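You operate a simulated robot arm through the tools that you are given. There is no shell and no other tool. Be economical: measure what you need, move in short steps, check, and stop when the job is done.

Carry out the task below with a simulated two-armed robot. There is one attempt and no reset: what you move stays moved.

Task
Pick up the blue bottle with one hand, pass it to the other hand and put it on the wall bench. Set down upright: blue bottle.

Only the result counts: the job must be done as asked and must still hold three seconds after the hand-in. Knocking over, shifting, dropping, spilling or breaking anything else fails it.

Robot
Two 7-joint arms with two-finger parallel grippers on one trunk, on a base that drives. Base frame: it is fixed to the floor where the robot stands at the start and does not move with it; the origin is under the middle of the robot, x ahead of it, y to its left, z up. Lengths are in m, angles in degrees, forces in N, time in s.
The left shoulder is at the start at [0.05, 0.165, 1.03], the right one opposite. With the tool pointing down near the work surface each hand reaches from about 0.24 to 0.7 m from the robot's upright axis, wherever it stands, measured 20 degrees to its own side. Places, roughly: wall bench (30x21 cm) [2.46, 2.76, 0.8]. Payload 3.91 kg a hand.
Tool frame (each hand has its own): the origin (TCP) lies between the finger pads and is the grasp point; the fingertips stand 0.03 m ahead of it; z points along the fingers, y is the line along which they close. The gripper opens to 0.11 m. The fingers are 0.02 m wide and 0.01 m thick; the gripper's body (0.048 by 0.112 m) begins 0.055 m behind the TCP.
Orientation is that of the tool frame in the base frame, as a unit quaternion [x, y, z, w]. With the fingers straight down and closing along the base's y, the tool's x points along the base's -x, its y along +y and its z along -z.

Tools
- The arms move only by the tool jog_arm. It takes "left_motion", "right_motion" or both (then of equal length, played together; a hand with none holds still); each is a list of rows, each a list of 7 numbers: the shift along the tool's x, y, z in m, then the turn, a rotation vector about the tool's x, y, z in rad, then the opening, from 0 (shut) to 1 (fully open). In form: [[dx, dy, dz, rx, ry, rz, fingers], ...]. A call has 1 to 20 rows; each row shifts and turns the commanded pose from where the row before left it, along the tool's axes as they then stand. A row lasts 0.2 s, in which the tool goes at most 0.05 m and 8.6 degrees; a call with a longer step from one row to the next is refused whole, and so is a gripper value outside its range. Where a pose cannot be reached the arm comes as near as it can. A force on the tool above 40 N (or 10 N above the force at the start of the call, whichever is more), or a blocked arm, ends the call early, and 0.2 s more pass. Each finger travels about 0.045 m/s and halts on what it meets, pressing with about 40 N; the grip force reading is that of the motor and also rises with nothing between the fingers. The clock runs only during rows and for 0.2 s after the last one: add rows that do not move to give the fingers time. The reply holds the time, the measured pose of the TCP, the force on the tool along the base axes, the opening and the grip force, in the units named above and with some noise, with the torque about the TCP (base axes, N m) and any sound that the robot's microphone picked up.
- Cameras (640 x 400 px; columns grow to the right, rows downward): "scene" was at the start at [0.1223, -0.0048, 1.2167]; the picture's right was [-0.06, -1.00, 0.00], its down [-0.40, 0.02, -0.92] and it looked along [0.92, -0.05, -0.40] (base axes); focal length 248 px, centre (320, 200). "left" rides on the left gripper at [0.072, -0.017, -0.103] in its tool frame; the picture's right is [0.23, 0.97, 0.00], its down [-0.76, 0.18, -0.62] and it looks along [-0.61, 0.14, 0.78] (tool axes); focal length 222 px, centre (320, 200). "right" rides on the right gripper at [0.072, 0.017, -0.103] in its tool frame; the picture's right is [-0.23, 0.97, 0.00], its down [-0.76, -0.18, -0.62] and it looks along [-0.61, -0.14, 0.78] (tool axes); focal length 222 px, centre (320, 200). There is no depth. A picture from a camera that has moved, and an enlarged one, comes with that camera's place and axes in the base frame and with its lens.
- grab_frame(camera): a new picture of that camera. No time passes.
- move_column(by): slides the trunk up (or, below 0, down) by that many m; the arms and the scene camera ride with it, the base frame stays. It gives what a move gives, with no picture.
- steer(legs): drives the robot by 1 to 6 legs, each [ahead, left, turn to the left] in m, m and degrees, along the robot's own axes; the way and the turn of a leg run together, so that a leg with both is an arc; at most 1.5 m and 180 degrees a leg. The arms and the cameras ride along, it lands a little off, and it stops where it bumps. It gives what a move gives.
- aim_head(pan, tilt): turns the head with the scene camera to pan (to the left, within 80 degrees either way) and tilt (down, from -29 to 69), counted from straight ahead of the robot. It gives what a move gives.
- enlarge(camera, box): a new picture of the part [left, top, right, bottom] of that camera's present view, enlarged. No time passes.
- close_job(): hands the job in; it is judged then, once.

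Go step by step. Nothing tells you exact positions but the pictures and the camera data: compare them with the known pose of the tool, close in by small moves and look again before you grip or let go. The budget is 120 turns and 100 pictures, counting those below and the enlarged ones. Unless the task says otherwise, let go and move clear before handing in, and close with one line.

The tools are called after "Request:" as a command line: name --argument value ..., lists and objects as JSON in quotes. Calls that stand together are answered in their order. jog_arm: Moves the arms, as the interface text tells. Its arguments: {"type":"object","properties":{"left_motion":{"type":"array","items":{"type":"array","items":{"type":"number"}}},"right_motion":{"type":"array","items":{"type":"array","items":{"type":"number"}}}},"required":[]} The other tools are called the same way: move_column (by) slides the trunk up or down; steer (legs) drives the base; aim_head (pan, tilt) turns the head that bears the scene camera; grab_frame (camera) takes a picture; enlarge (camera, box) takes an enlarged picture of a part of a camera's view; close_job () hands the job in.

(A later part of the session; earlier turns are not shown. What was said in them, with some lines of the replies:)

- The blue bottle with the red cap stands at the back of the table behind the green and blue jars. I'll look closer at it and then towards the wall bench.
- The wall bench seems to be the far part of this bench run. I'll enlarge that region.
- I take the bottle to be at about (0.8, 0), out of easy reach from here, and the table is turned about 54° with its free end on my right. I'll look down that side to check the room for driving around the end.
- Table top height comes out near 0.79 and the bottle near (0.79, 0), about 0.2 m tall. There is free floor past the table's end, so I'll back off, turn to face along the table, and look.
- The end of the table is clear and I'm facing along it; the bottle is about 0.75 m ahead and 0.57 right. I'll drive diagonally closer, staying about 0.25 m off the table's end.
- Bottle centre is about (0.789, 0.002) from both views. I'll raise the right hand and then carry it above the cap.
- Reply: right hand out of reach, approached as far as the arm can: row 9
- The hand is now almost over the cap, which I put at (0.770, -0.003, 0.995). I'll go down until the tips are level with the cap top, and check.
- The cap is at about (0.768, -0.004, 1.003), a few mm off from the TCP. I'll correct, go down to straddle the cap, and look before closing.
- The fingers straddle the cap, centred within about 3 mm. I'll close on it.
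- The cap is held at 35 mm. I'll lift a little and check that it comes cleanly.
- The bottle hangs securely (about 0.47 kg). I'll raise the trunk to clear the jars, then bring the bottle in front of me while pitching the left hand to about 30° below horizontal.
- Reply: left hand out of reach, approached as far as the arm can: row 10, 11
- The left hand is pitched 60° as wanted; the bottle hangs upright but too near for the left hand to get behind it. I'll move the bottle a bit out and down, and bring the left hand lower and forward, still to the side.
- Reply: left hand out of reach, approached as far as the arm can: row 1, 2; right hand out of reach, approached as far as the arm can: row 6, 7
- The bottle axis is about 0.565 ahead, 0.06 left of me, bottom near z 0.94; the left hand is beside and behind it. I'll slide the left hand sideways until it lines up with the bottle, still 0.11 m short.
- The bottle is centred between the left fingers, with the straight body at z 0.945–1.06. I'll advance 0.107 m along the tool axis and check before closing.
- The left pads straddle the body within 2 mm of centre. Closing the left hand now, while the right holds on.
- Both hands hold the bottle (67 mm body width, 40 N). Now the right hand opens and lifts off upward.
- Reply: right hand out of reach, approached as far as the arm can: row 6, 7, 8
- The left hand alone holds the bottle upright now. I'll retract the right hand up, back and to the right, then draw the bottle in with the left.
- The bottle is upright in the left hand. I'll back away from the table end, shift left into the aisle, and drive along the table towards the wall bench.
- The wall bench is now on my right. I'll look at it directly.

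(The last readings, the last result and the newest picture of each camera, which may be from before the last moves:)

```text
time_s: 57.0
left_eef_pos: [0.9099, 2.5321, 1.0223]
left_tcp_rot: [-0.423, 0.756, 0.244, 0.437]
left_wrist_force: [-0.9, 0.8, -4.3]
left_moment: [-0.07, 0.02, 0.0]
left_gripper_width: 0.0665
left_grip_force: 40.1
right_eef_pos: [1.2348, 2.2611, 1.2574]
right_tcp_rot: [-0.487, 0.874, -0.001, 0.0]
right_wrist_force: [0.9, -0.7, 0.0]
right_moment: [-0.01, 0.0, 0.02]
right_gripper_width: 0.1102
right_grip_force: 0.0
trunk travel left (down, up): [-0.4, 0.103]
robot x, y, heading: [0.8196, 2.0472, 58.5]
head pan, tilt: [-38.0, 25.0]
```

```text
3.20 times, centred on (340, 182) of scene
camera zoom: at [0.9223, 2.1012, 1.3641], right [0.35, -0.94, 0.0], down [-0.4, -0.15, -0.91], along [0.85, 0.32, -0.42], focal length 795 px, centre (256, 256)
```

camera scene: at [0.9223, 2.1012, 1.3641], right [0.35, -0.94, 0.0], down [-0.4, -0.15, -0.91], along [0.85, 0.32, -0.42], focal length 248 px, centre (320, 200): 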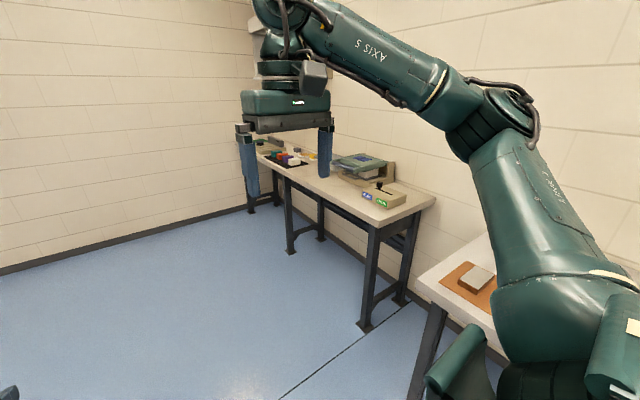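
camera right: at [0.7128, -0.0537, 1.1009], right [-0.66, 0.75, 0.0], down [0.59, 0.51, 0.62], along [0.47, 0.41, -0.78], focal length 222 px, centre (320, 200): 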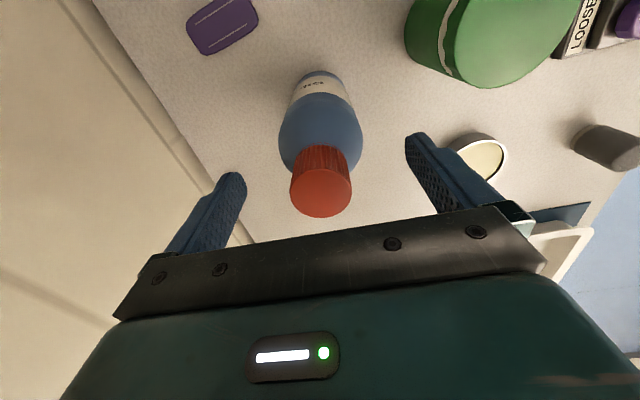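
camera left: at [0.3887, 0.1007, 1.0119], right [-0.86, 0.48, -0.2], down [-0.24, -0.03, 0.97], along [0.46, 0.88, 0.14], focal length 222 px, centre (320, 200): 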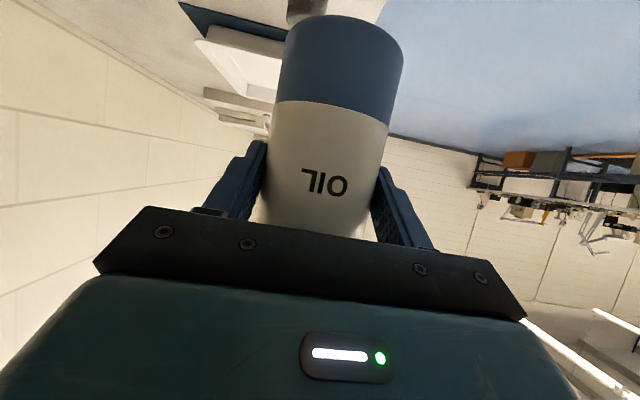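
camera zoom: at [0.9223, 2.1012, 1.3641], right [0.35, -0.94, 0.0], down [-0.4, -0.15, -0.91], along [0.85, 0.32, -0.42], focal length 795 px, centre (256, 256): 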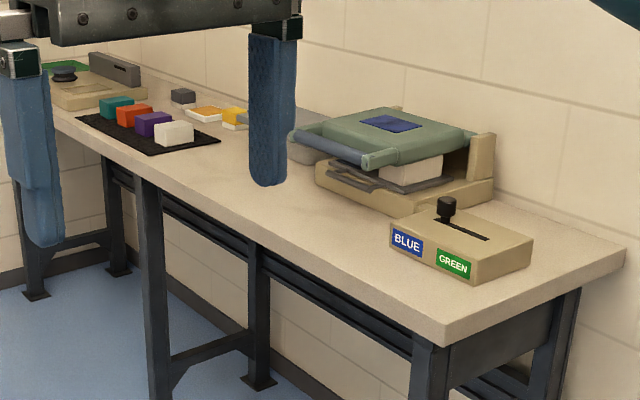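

The target spot (2.46, 2.76) is a clear patch near the front edge, between the coloured blocks' mat and the press. I'll drive on, turn right to face the bench and look again from about 0.8 m.

Request:
steer --legs '[[0, 0, -2.2], [1.3, 0, 0], [0, 0, -90]]'

Request:
aim_head --pan 15 --tilt 35

Request:
grab_frame --camera "scene"

```text
time_s: 68.0
left_eef_pos: [2.0486, 2.9986, 1.0229]
left_tcp_rot: [0.28, 0.82, -0.162, 0.473]
left_wrist_force: [0.1, -0.6, -4.1]
left_moment: [0.06, 0.07, -0.01]
left_gripper_width: 0.0667
left_grip_force: 40.5
right_eef_pos: [1.7454, 2.7055, 1.2567]
right_tcp_rot: [0.324, 0.946, 0.0, 0.0]
right_wrist_force: [0.4, -0.8, -0.4]
right_moment: [0.02, -0.02, 0.02]
right_gripper_width: 0.1099
right_grip_force: 0.0
trunk travel left (down, up): [-0.4, 0.103]
robot x, y, heading: [1.5726, 3.1391, -37.6]
head pan, tilt: [-38.0, 25.0]
```

```text
time_s: 69.2
left_eef_pos: [2.0483, 2.9975, 1.0227]
left_tcp_rot: [0.28, 0.82, -0.162, 0.473]
left_wrist_force: [0.7, -0.7, -4.2]
left_moment: [0.06, 0.04, -0.01]
left_gripper_width: 0.0669
left_grip_force: 39.7
right_eef_pos: [1.7454, 2.7047, 1.2562]
right_tcp_rot: [0.324, 0.946, 0.001, 0.001]
right_wrist_force: [0.3, 0.2, -0.2]
right_moment: [0.0, 0.02, 0.05]
right_gripper_width: 0.1102
right_grip_force: 0.0
trunk travel left (down, up): [-0.4, 0.103]
robot x, y, heading: [1.5724, 3.1436, -37.6]
head pan, tilt: [15.0, 35.0]
```

```text
66 pictures are left
camera scene: at [1.6781, 3.0882, 1.3483], right [-0.39, -0.92, 0.0], down [-0.53, 0.22, -0.82], along [0.76, -0.32, -0.57], focal length 248 px, centre (320, 200)
```

scene: 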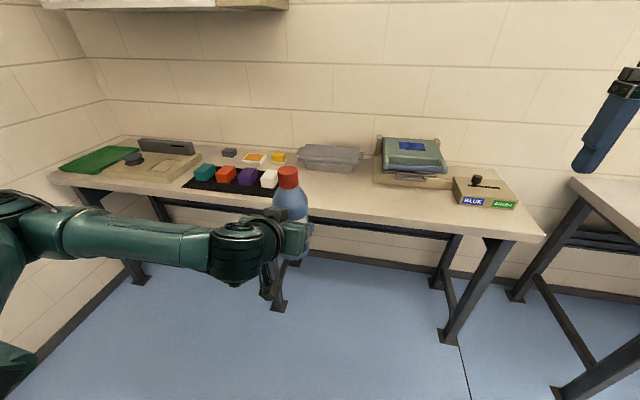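

The drop spot is at about pixel (319,191), free of items. I'll square up to the bench and drive 0.42 m nearer, with the bottle still 0.14 m above the bench.

Request:
steer --legs '[[0, 0, 3.6], [0.42, 0, 0]]'

Request:
grab_frame --camera "scene"

Request:
grab_frame --camera "left"

```text
time_s: 72.2
left_eef_pos: [2.4028, 2.8002, 1.0215]
left_tcp_rot: [0.251, 0.829, -0.145, 0.478]
left_wrist_force: [0.0, -0.4, -4.8]
left_moment: [0.01, 0.02, -0.01]
left_gripper_width: 0.0665
left_grip_force: 39.9
right_eef_pos: [2.1196, 2.4871, 1.2571]
right_tcp_rot: [0.29, 0.957, 0.0, 0.0]
right_wrist_force: [0.8, -0.1, -0.1]
right_moment: [0.01, 0.05, -0.03]
right_gripper_width: 0.1098
right_grip_force: 0.1
trunk travel left (down, up): [-0.4, 0.103]
robot x, y, heading: [1.9157, 2.9111, -33.6]
head pan, tilt: [15.0, 35.0]
```

```text
65 pictures are left
camera scene: at [2.026, 2.8639, 1.3482], right [-0.32, -0.95, 0.0], down [-0.54, 0.18, -0.82], along [0.78, -0.26, -0.57], focal length 248 px, centre (320, 200)
```

scene: 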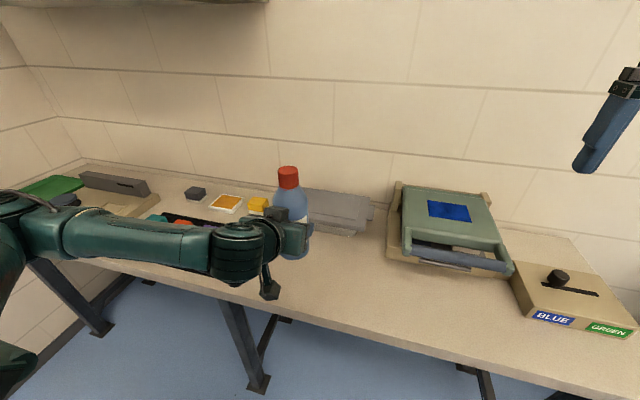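

```text
64 pictures are left
camera left: at [2.2878, 2.8563, 1.0114], right [0.45, 0.87, -0.2], down [-0.03, 0.24, 0.97], along [0.89, -0.43, 0.13], focal length 222 px, centre (320, 200)
```

left: 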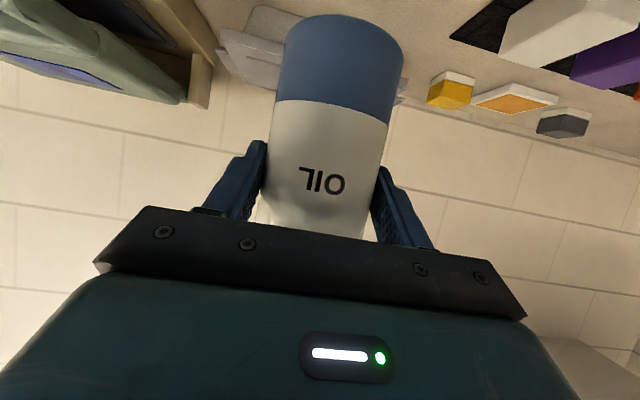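

The bottle axis is about 5 cm short of the target spot. I'll move it 5 cm forward, then lower the trunk 0.11 m to hover just above the bench.

Request:
jog_arm --left_motion '[[-0.0085, 0, 0.0145, 0, 0, 0, 0], [-0.0085, 0, 0.0145, 0, 0, 0, 0], [-0.0085, 0, 0.0145, 0, 0, 0, 0], [0, 0, 0, 0, 0, 0, 0]]'

Request:
move_column --by -0.11

Request:
grab_frame --camera "scene"

Request:
grab_frame --camera "left"

```text
time_s: 73.2
left_eef_pos: [2.4419, 2.7722, 1.0233]
left_tcp_rot: [0.251, 0.829, -0.145, 0.479]
left_wrist_force: [0.2, 1.1, -4.6]
left_moment: [-0.01, 0.03, 0.03]
left_gripper_width: 0.0661
left_grip_force: 40.1
right_eef_pos: [2.1192, 2.4869, 1.2569]
right_tcp_rot: [0.289, 0.957, -0.001, 0.0]
right_wrist_force: [-1.2, 0.2, -0.2]
right_moment: [0.02, 0.01, 0.05]
right_gripper_width: 0.11
right_grip_force: 0.0
trunk travel left (down, up): [-0.4, 0.103]
robot x, y, heading: [1.9154, 2.9084, -33.7]
head pan, tilt: [15.0, 35.0]
```

```text
time_s: 74.6
left_eef_pos: [2.4424, 2.7733, 0.9139]
left_tcp_rot: [0.251, 0.829, -0.145, 0.478]
left_wrist_force: [-0.2, -0.3, -4.7]
left_moment: [0.0, 0.06, -0.02]
left_gripper_width: 0.0665
left_grip_force: 40.1
right_eef_pos: [2.1193, 2.4872, 1.1474]
right_tcp_rot: [0.29, 0.957, -0.001, 0.0]
right_wrist_force: [-0.5, -0.7, 0.0]
right_moment: [0.03, 0.0, 0.0]
right_gripper_width: 0.1101
right_grip_force: 0.0
trunk travel left (down, up): [-0.29, 0.213]
robot x, y, heading: [1.9187, 2.9076, -33.6]
head pan, tilt: [15.0, 35.0]
```

```text
63 pictures are left
camera scene: at [2.0255, 2.8642, 1.2384], right [-0.32, -0.95, 0.0], down [-0.54, 0.18, -0.82], along [0.78, -0.26, -0.57], focal length 248 px, centre (320, 200)
```

scene: 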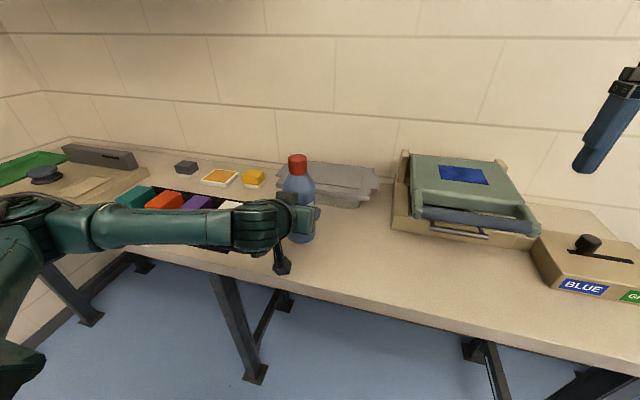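

```text
62 pictures are left
camera left: at [2.3283, 2.8289, 0.9028], right [0.45, 0.87, -0.2], down [-0.03, 0.24, 0.97], along [0.89, -0.43, 0.13], focal length 222 px, centre (320, 200)
```

left: 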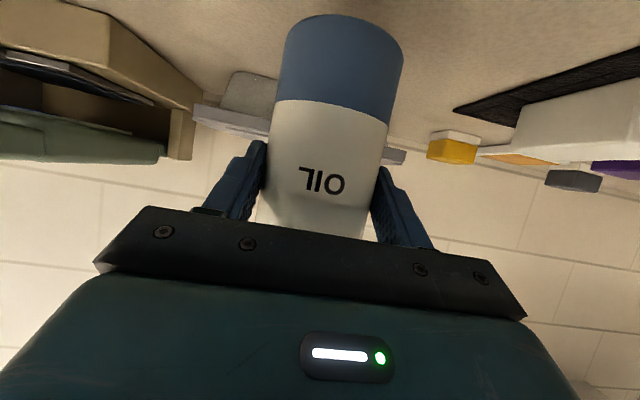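

The landing spot is clear all round. Lowering slowly: 2.4 cm now, expecting contact at TCP z ≈ 0.88.

Request:
jog_arm --left_motion '[[0.0052, 0, 0.003, 0, 0, 0, 0], [0.0052, 0, 0.003, 0, 0, 0, 0], [0.0052, 0, 0.003, 0, 0, 0, 0], [0.0052, 0, 0.003, 0, 0, 0, 0], [0, 0, 0, 0, 0, 0, 0]]'

Request:
enlarge --camera "scene" --box '[220, 140, 380, 300]'

Request:
grab_frame --camera "left"

```text
time_s: 75.8
left_eef_pos: [2.4433, 2.7723, 0.8902]
left_tcp_rot: [0.251, 0.829, -0.145, 0.479]
left_wrist_force: [0.4, -0.3, -4.8]
left_moment: [0.02, 0.04, 0.0]
left_gripper_width: 0.0666
left_grip_force: 39.9
right_eef_pos: [2.1204, 2.4862, 1.1459]
right_tcp_rot: [0.29, 0.957, 0.001, 0.0]
right_wrist_force: [-0.1, 0.6, 0.5]
right_moment: [0.01, 0.0, 0.01]
right_gripper_width: 0.1099
right_grip_force: 0.1
trunk travel left (down, up): [-0.29, 0.213]
robot x, y, heading: [1.9143, 2.91, -33.6]
head pan, tilt: [15.0, 35.0]
```

```text
2.50 times, centred on (300, 220) of scene
camera zoom: at [2.0256, 2.8642, 1.2383], right [-0.32, -0.95, 0.0], down [-0.54, 0.18, -0.82], along [0.78, -0.26, -0.57], focal length 621 px, centre (370, 150)
```

zoom: 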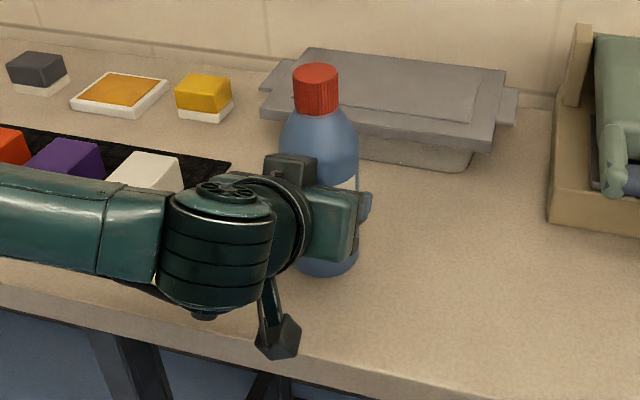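

```text
60 pictures are left
camera left: at [2.3285, 2.8286, 0.8786], right [0.45, 0.87, -0.2], down [-0.03, 0.24, 0.97], along [0.89, -0.43, 0.13], focal length 222 px, centre (320, 200)
```

left: 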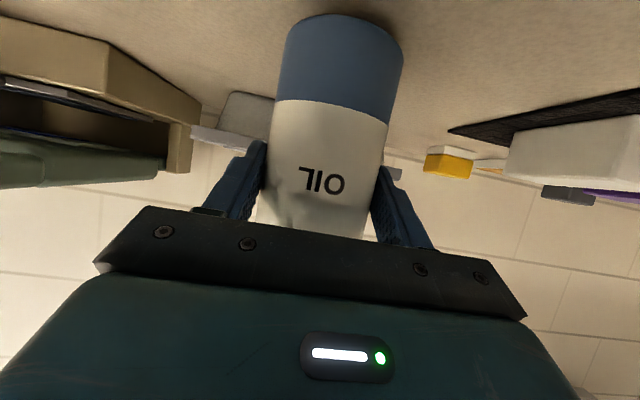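

About 1 cm to go. I'll continue in 2 mm steps.

Request:
jog_arm --left_motion '[[0.0017, 0, 0.001, 0, 0, 0, 0], [0.0017, 0, 0.001, 0, 0, 0, 0], [0.0017, 0, 0.001, 0, 0, 0, 0], [0.0017, 0, 0.001, 0, 0, 0, 0], [0, 0, 0, 0, 0, 0, 0]]'

```text
time_s: 77.0
left_eef_pos: [2.4436, 2.7735, 0.8817]
left_tcp_rot: [0.251, 0.829, -0.145, 0.478]
left_wrist_force: [0.1, -0.6, -4.1]
left_moment: [0.02, 0.02, 0.01]
left_gripper_width: 0.0666
left_grip_force: 40.1
right_eef_pos: [2.1194, 2.4873, 1.148]
right_tcp_rot: [0.29, 0.957, 0.0, -0.001]
right_wrist_force: [0.0, -0.4, -0.2]
right_moment: [0.0, 0.01, 0.0]
right_gripper_width: 0.1099
right_grip_force: 0.0
trunk travel left (down, up): [-0.29, 0.213]
robot x, y, heading: [1.9201, 2.9083, -34.0]
head pan, tilt: [15.0, 35.0]
```

Request:
jog_arm --left_motion '[[0.0013, 0, 0.00075, 0, 0, 0, 0], [0.0013, 0, 0.00075, 0, 0, 0, 0], [0, 0, 0, 0, 0, 0, 0]]'

```text
time_s: 77.8
left_eef_pos: [2.4438, 2.7721, 0.8817]
left_tcp_rot: [0.25, 0.828, -0.146, 0.48]
left_wrist_force: [-0.2, 2.0, 6.3]
left_moment: [-0.12, 0.12, -0.04]
left_gripper_width: 0.0667
left_grip_force: 40.4
right_eef_pos: [2.1195, 2.4875, 1.1474]
right_tcp_rot: [0.29, 0.957, 0.0, 0.001]
right_wrist_force: [1.1, 0.0, -0.5]
right_moment: [0.0, 0.03, 0.02]
right_gripper_width: 0.11
right_grip_force: 0.0
trunk travel left (down, up): [-0.29, 0.213]
robot x, y, heading: [1.9179, 2.9117, -33.6]
head pan, tilt: [15.0, 35.0]
```

The bottle has touched down (force on the tool reversed by about 11 N). I'll ease off slightly and open the left hand slowly.

Request:
jog_arm --left_motion '[[-0.0008, 0, -0.0005, 0, 0, 0, 0], [0, 0, 0, 0, 0, 0, 0.65], [0, 0, 0, 0, 0, 0, 0.75], [0, 0, 0, 0, 0, 0, 0.9], [0, 0, 0, 0, 0, 0, 1], [0, 0, 0, 0, 0, 0, 1], [0, 0, 0, 0, 0, 0, 1]]'

Request:
grab_frame --camera "left"

Request:
enlarge --camera "scene" --box '[220, 140, 380, 300]'

```text
time_s: 79.4
left_eef_pos: [2.4429, 2.7724, 0.881]
left_tcp_rot: [0.25, 0.829, -0.145, 0.479]
left_wrist_force: [-0.2, -0.4, -0.1]
left_moment: [0.03, -0.02, 0.01]
left_gripper_width: 0.1101
left_grip_force: 0.1
right_eef_pos: [2.1187, 2.4865, 1.146]
right_tcp_rot: [0.29, 0.957, 0.0, 0.0]
right_wrist_force: [-0.2, -0.7, 0.4]
right_moment: [0.02, -0.01, -0.01]
right_gripper_width: 0.11
right_grip_force: 0.0
trunk travel left (down, up): [-0.29, 0.213]
robot x, y, heading: [1.9205, 2.9106, -33.7]
head pan, tilt: [15.0, 35.0]
```

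```text
59 pictures are left
camera left: at [2.3281, 2.8287, 0.8695], right [0.45, 0.87, -0.2], down [-0.03, 0.24, 0.97], along [0.89, -0.43, 0.14], focal length 222 px, centre (320, 200)
```

left: 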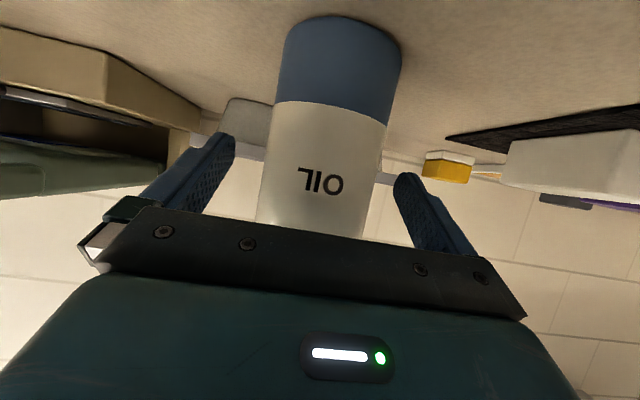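

```text
2.50 times, centred on (300, 220) of scene
camera zoom: at [2.0252, 2.8642, 1.2384], right [-0.32, -0.95, 0.0], down [-0.54, 0.18, -0.82], along [0.78, -0.26, -0.57], focal length 621 px, centre (370, 150)
```

zoom: 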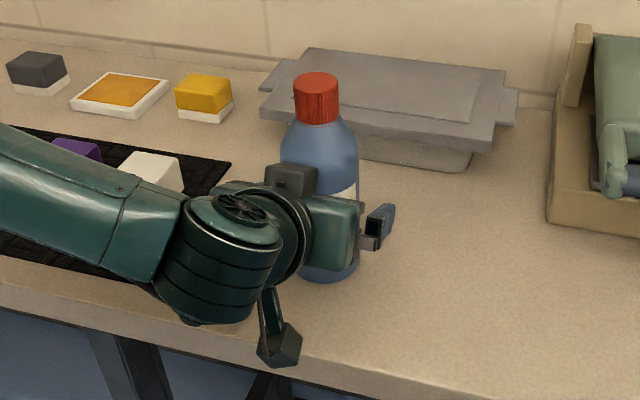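

The bottle stands free and upright. I'll back the left hand straight out along its axis.

Request:
jog_arm --left_motion '[[0, 0, -0.02, 0, 0, 0, 1], [0, 0, -0.025, 0, 0, 0, 1], [0, 0, -0.025, 0, 0, 0, 1], [0, 0, -0.025, 0, 0, 0, 1], [0, 0, -0.025, 0, 0, 0, 1], [0, 0, -0.02, 0, 0, 0, 1]]'

Request:
grab_frame --camera "scene"

Request:
grab_frame --camera "left"

```text
time_s: 80.8
left_eef_pos: [2.3695, 2.8095, 0.9442]
left_tcp_rot: [0.251, 0.829, -0.145, 0.479]
left_wrist_force: [-0.4, 0.1, -0.1]
left_moment: [0.01, 0.03, -0.04]
left_gripper_width: 0.1101
left_grip_force: 0.0
left hand out of reach, approached as far as the arm can: row 5, 6
right_eef_pos: [2.1208, 2.4867, 1.1481]
right_tcp_rot: [0.29, 0.957, 0.0, 0.0]
right_wrist_force: [-0.1, 0.5, 0.8]
right_moment: [-0.01, -0.02, -0.04]
right_gripper_width: 0.1098
right_grip_force: 0.1
trunk travel left (down, up): [-0.29, 0.213]
robot x, y, heading: [1.9152, 2.9084, -33.6]
head pan, tilt: [15.0, 35.0]
```

```text
57 pictures are left
camera scene: at [2.0252, 2.8642, 1.2383], right [-0.32, -0.95, 0.0], down [-0.54, 0.18, -0.82], along [0.78, -0.26, -0.57], focal length 248 px, centre (320, 200)
```

scene: 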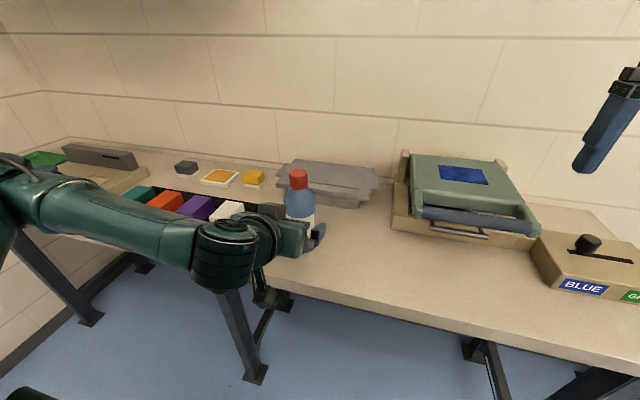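

```text
56 pictures are left
camera left: at [2.2554, 2.8652, 0.9336], right [0.44, 0.87, -0.2], down [-0.03, 0.24, 0.97], along [0.9, -0.43, 0.13], focal length 222 px, centre (320, 200)
```

left: 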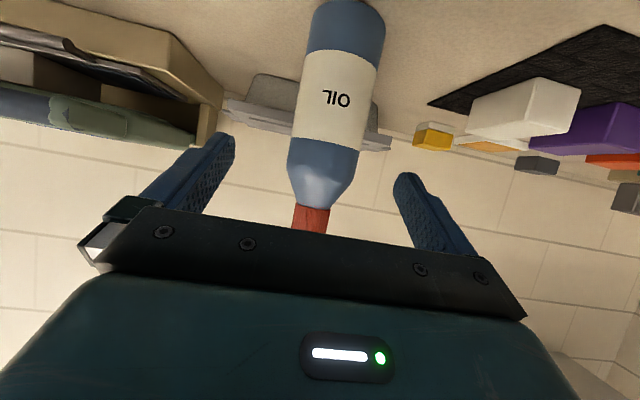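

The fingers are clear of the bottle. I'll back the robot off the bench and take a last look.

Request:
steer --legs '[[-0.4, 0, 0]]'

Request:
grab_frame --camera "scene"

Request:
enlarge --camera "scene" --box '[200, 120, 400, 245]'

```text
time_s: 83.3
left_eef_pos: [2.0377, 3.0274, 0.9443]
left_tcp_rot: [0.254, 0.828, -0.147, 0.478]
left_wrist_force: [0.3, 0.5, 0.5]
left_moment: [-0.03, 0.0, 0.0]
left_gripper_width: 0.1099
left_grip_force: 0.0
right_eef_pos: [1.7844, 2.7091, 1.1472]
right_tcp_rot: [0.294, 0.956, 0.001, 0.0]
right_wrist_force: [0.0, 0.0, 0.3]
right_moment: [-0.02, 0.01, -0.01]
right_gripper_width: 0.1101
right_grip_force: 0.0
trunk travel left (down, up): [-0.29, 0.213]
robot x, y, heading: [1.5836, 3.1298, -34.4]
head pan, tilt: [15.0, 35.0]
```

```text
55 pictures are left
camera scene: at [1.693, 3.0867, 1.2384], right [-0.33, -0.94, 0.0], down [-0.54, 0.19, -0.82], along [0.77, -0.27, -0.57], focal length 248 px, centre (320, 200)
```

scene: 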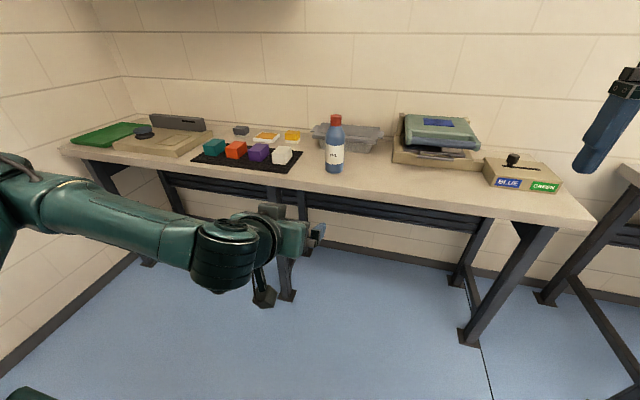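

```text
3.20 times, centred on (300, 182) of scene
camera zoom: at [1.693, 3.0867, 1.2384], right [-0.33, -0.94, 0.0], down [-0.54, 0.19, -0.82], along [0.77, -0.27, -0.57], focal length 795 px, centre (384, 256)
```

zoom: 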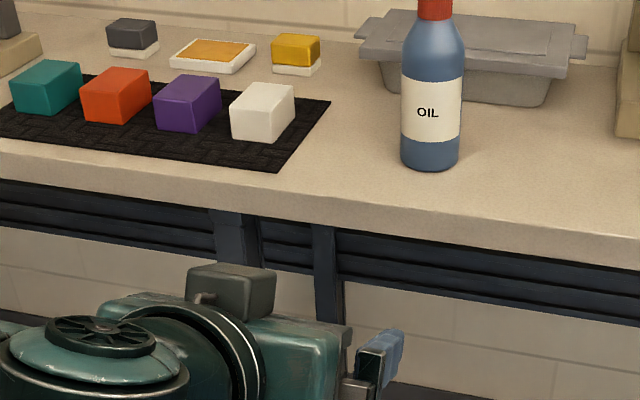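

The bottle stands upright on the wall bench near the target point, nothing else has moved, and both hands are clear, so I'm handing in.

Request:
close_job

```text
The job is handed in.
```

The right hand picked up the blue bottle and passed it in the air to the left hand. It now stands upright on the wall bench, near [2.45, 2.77], and I saw nothing else shifted.
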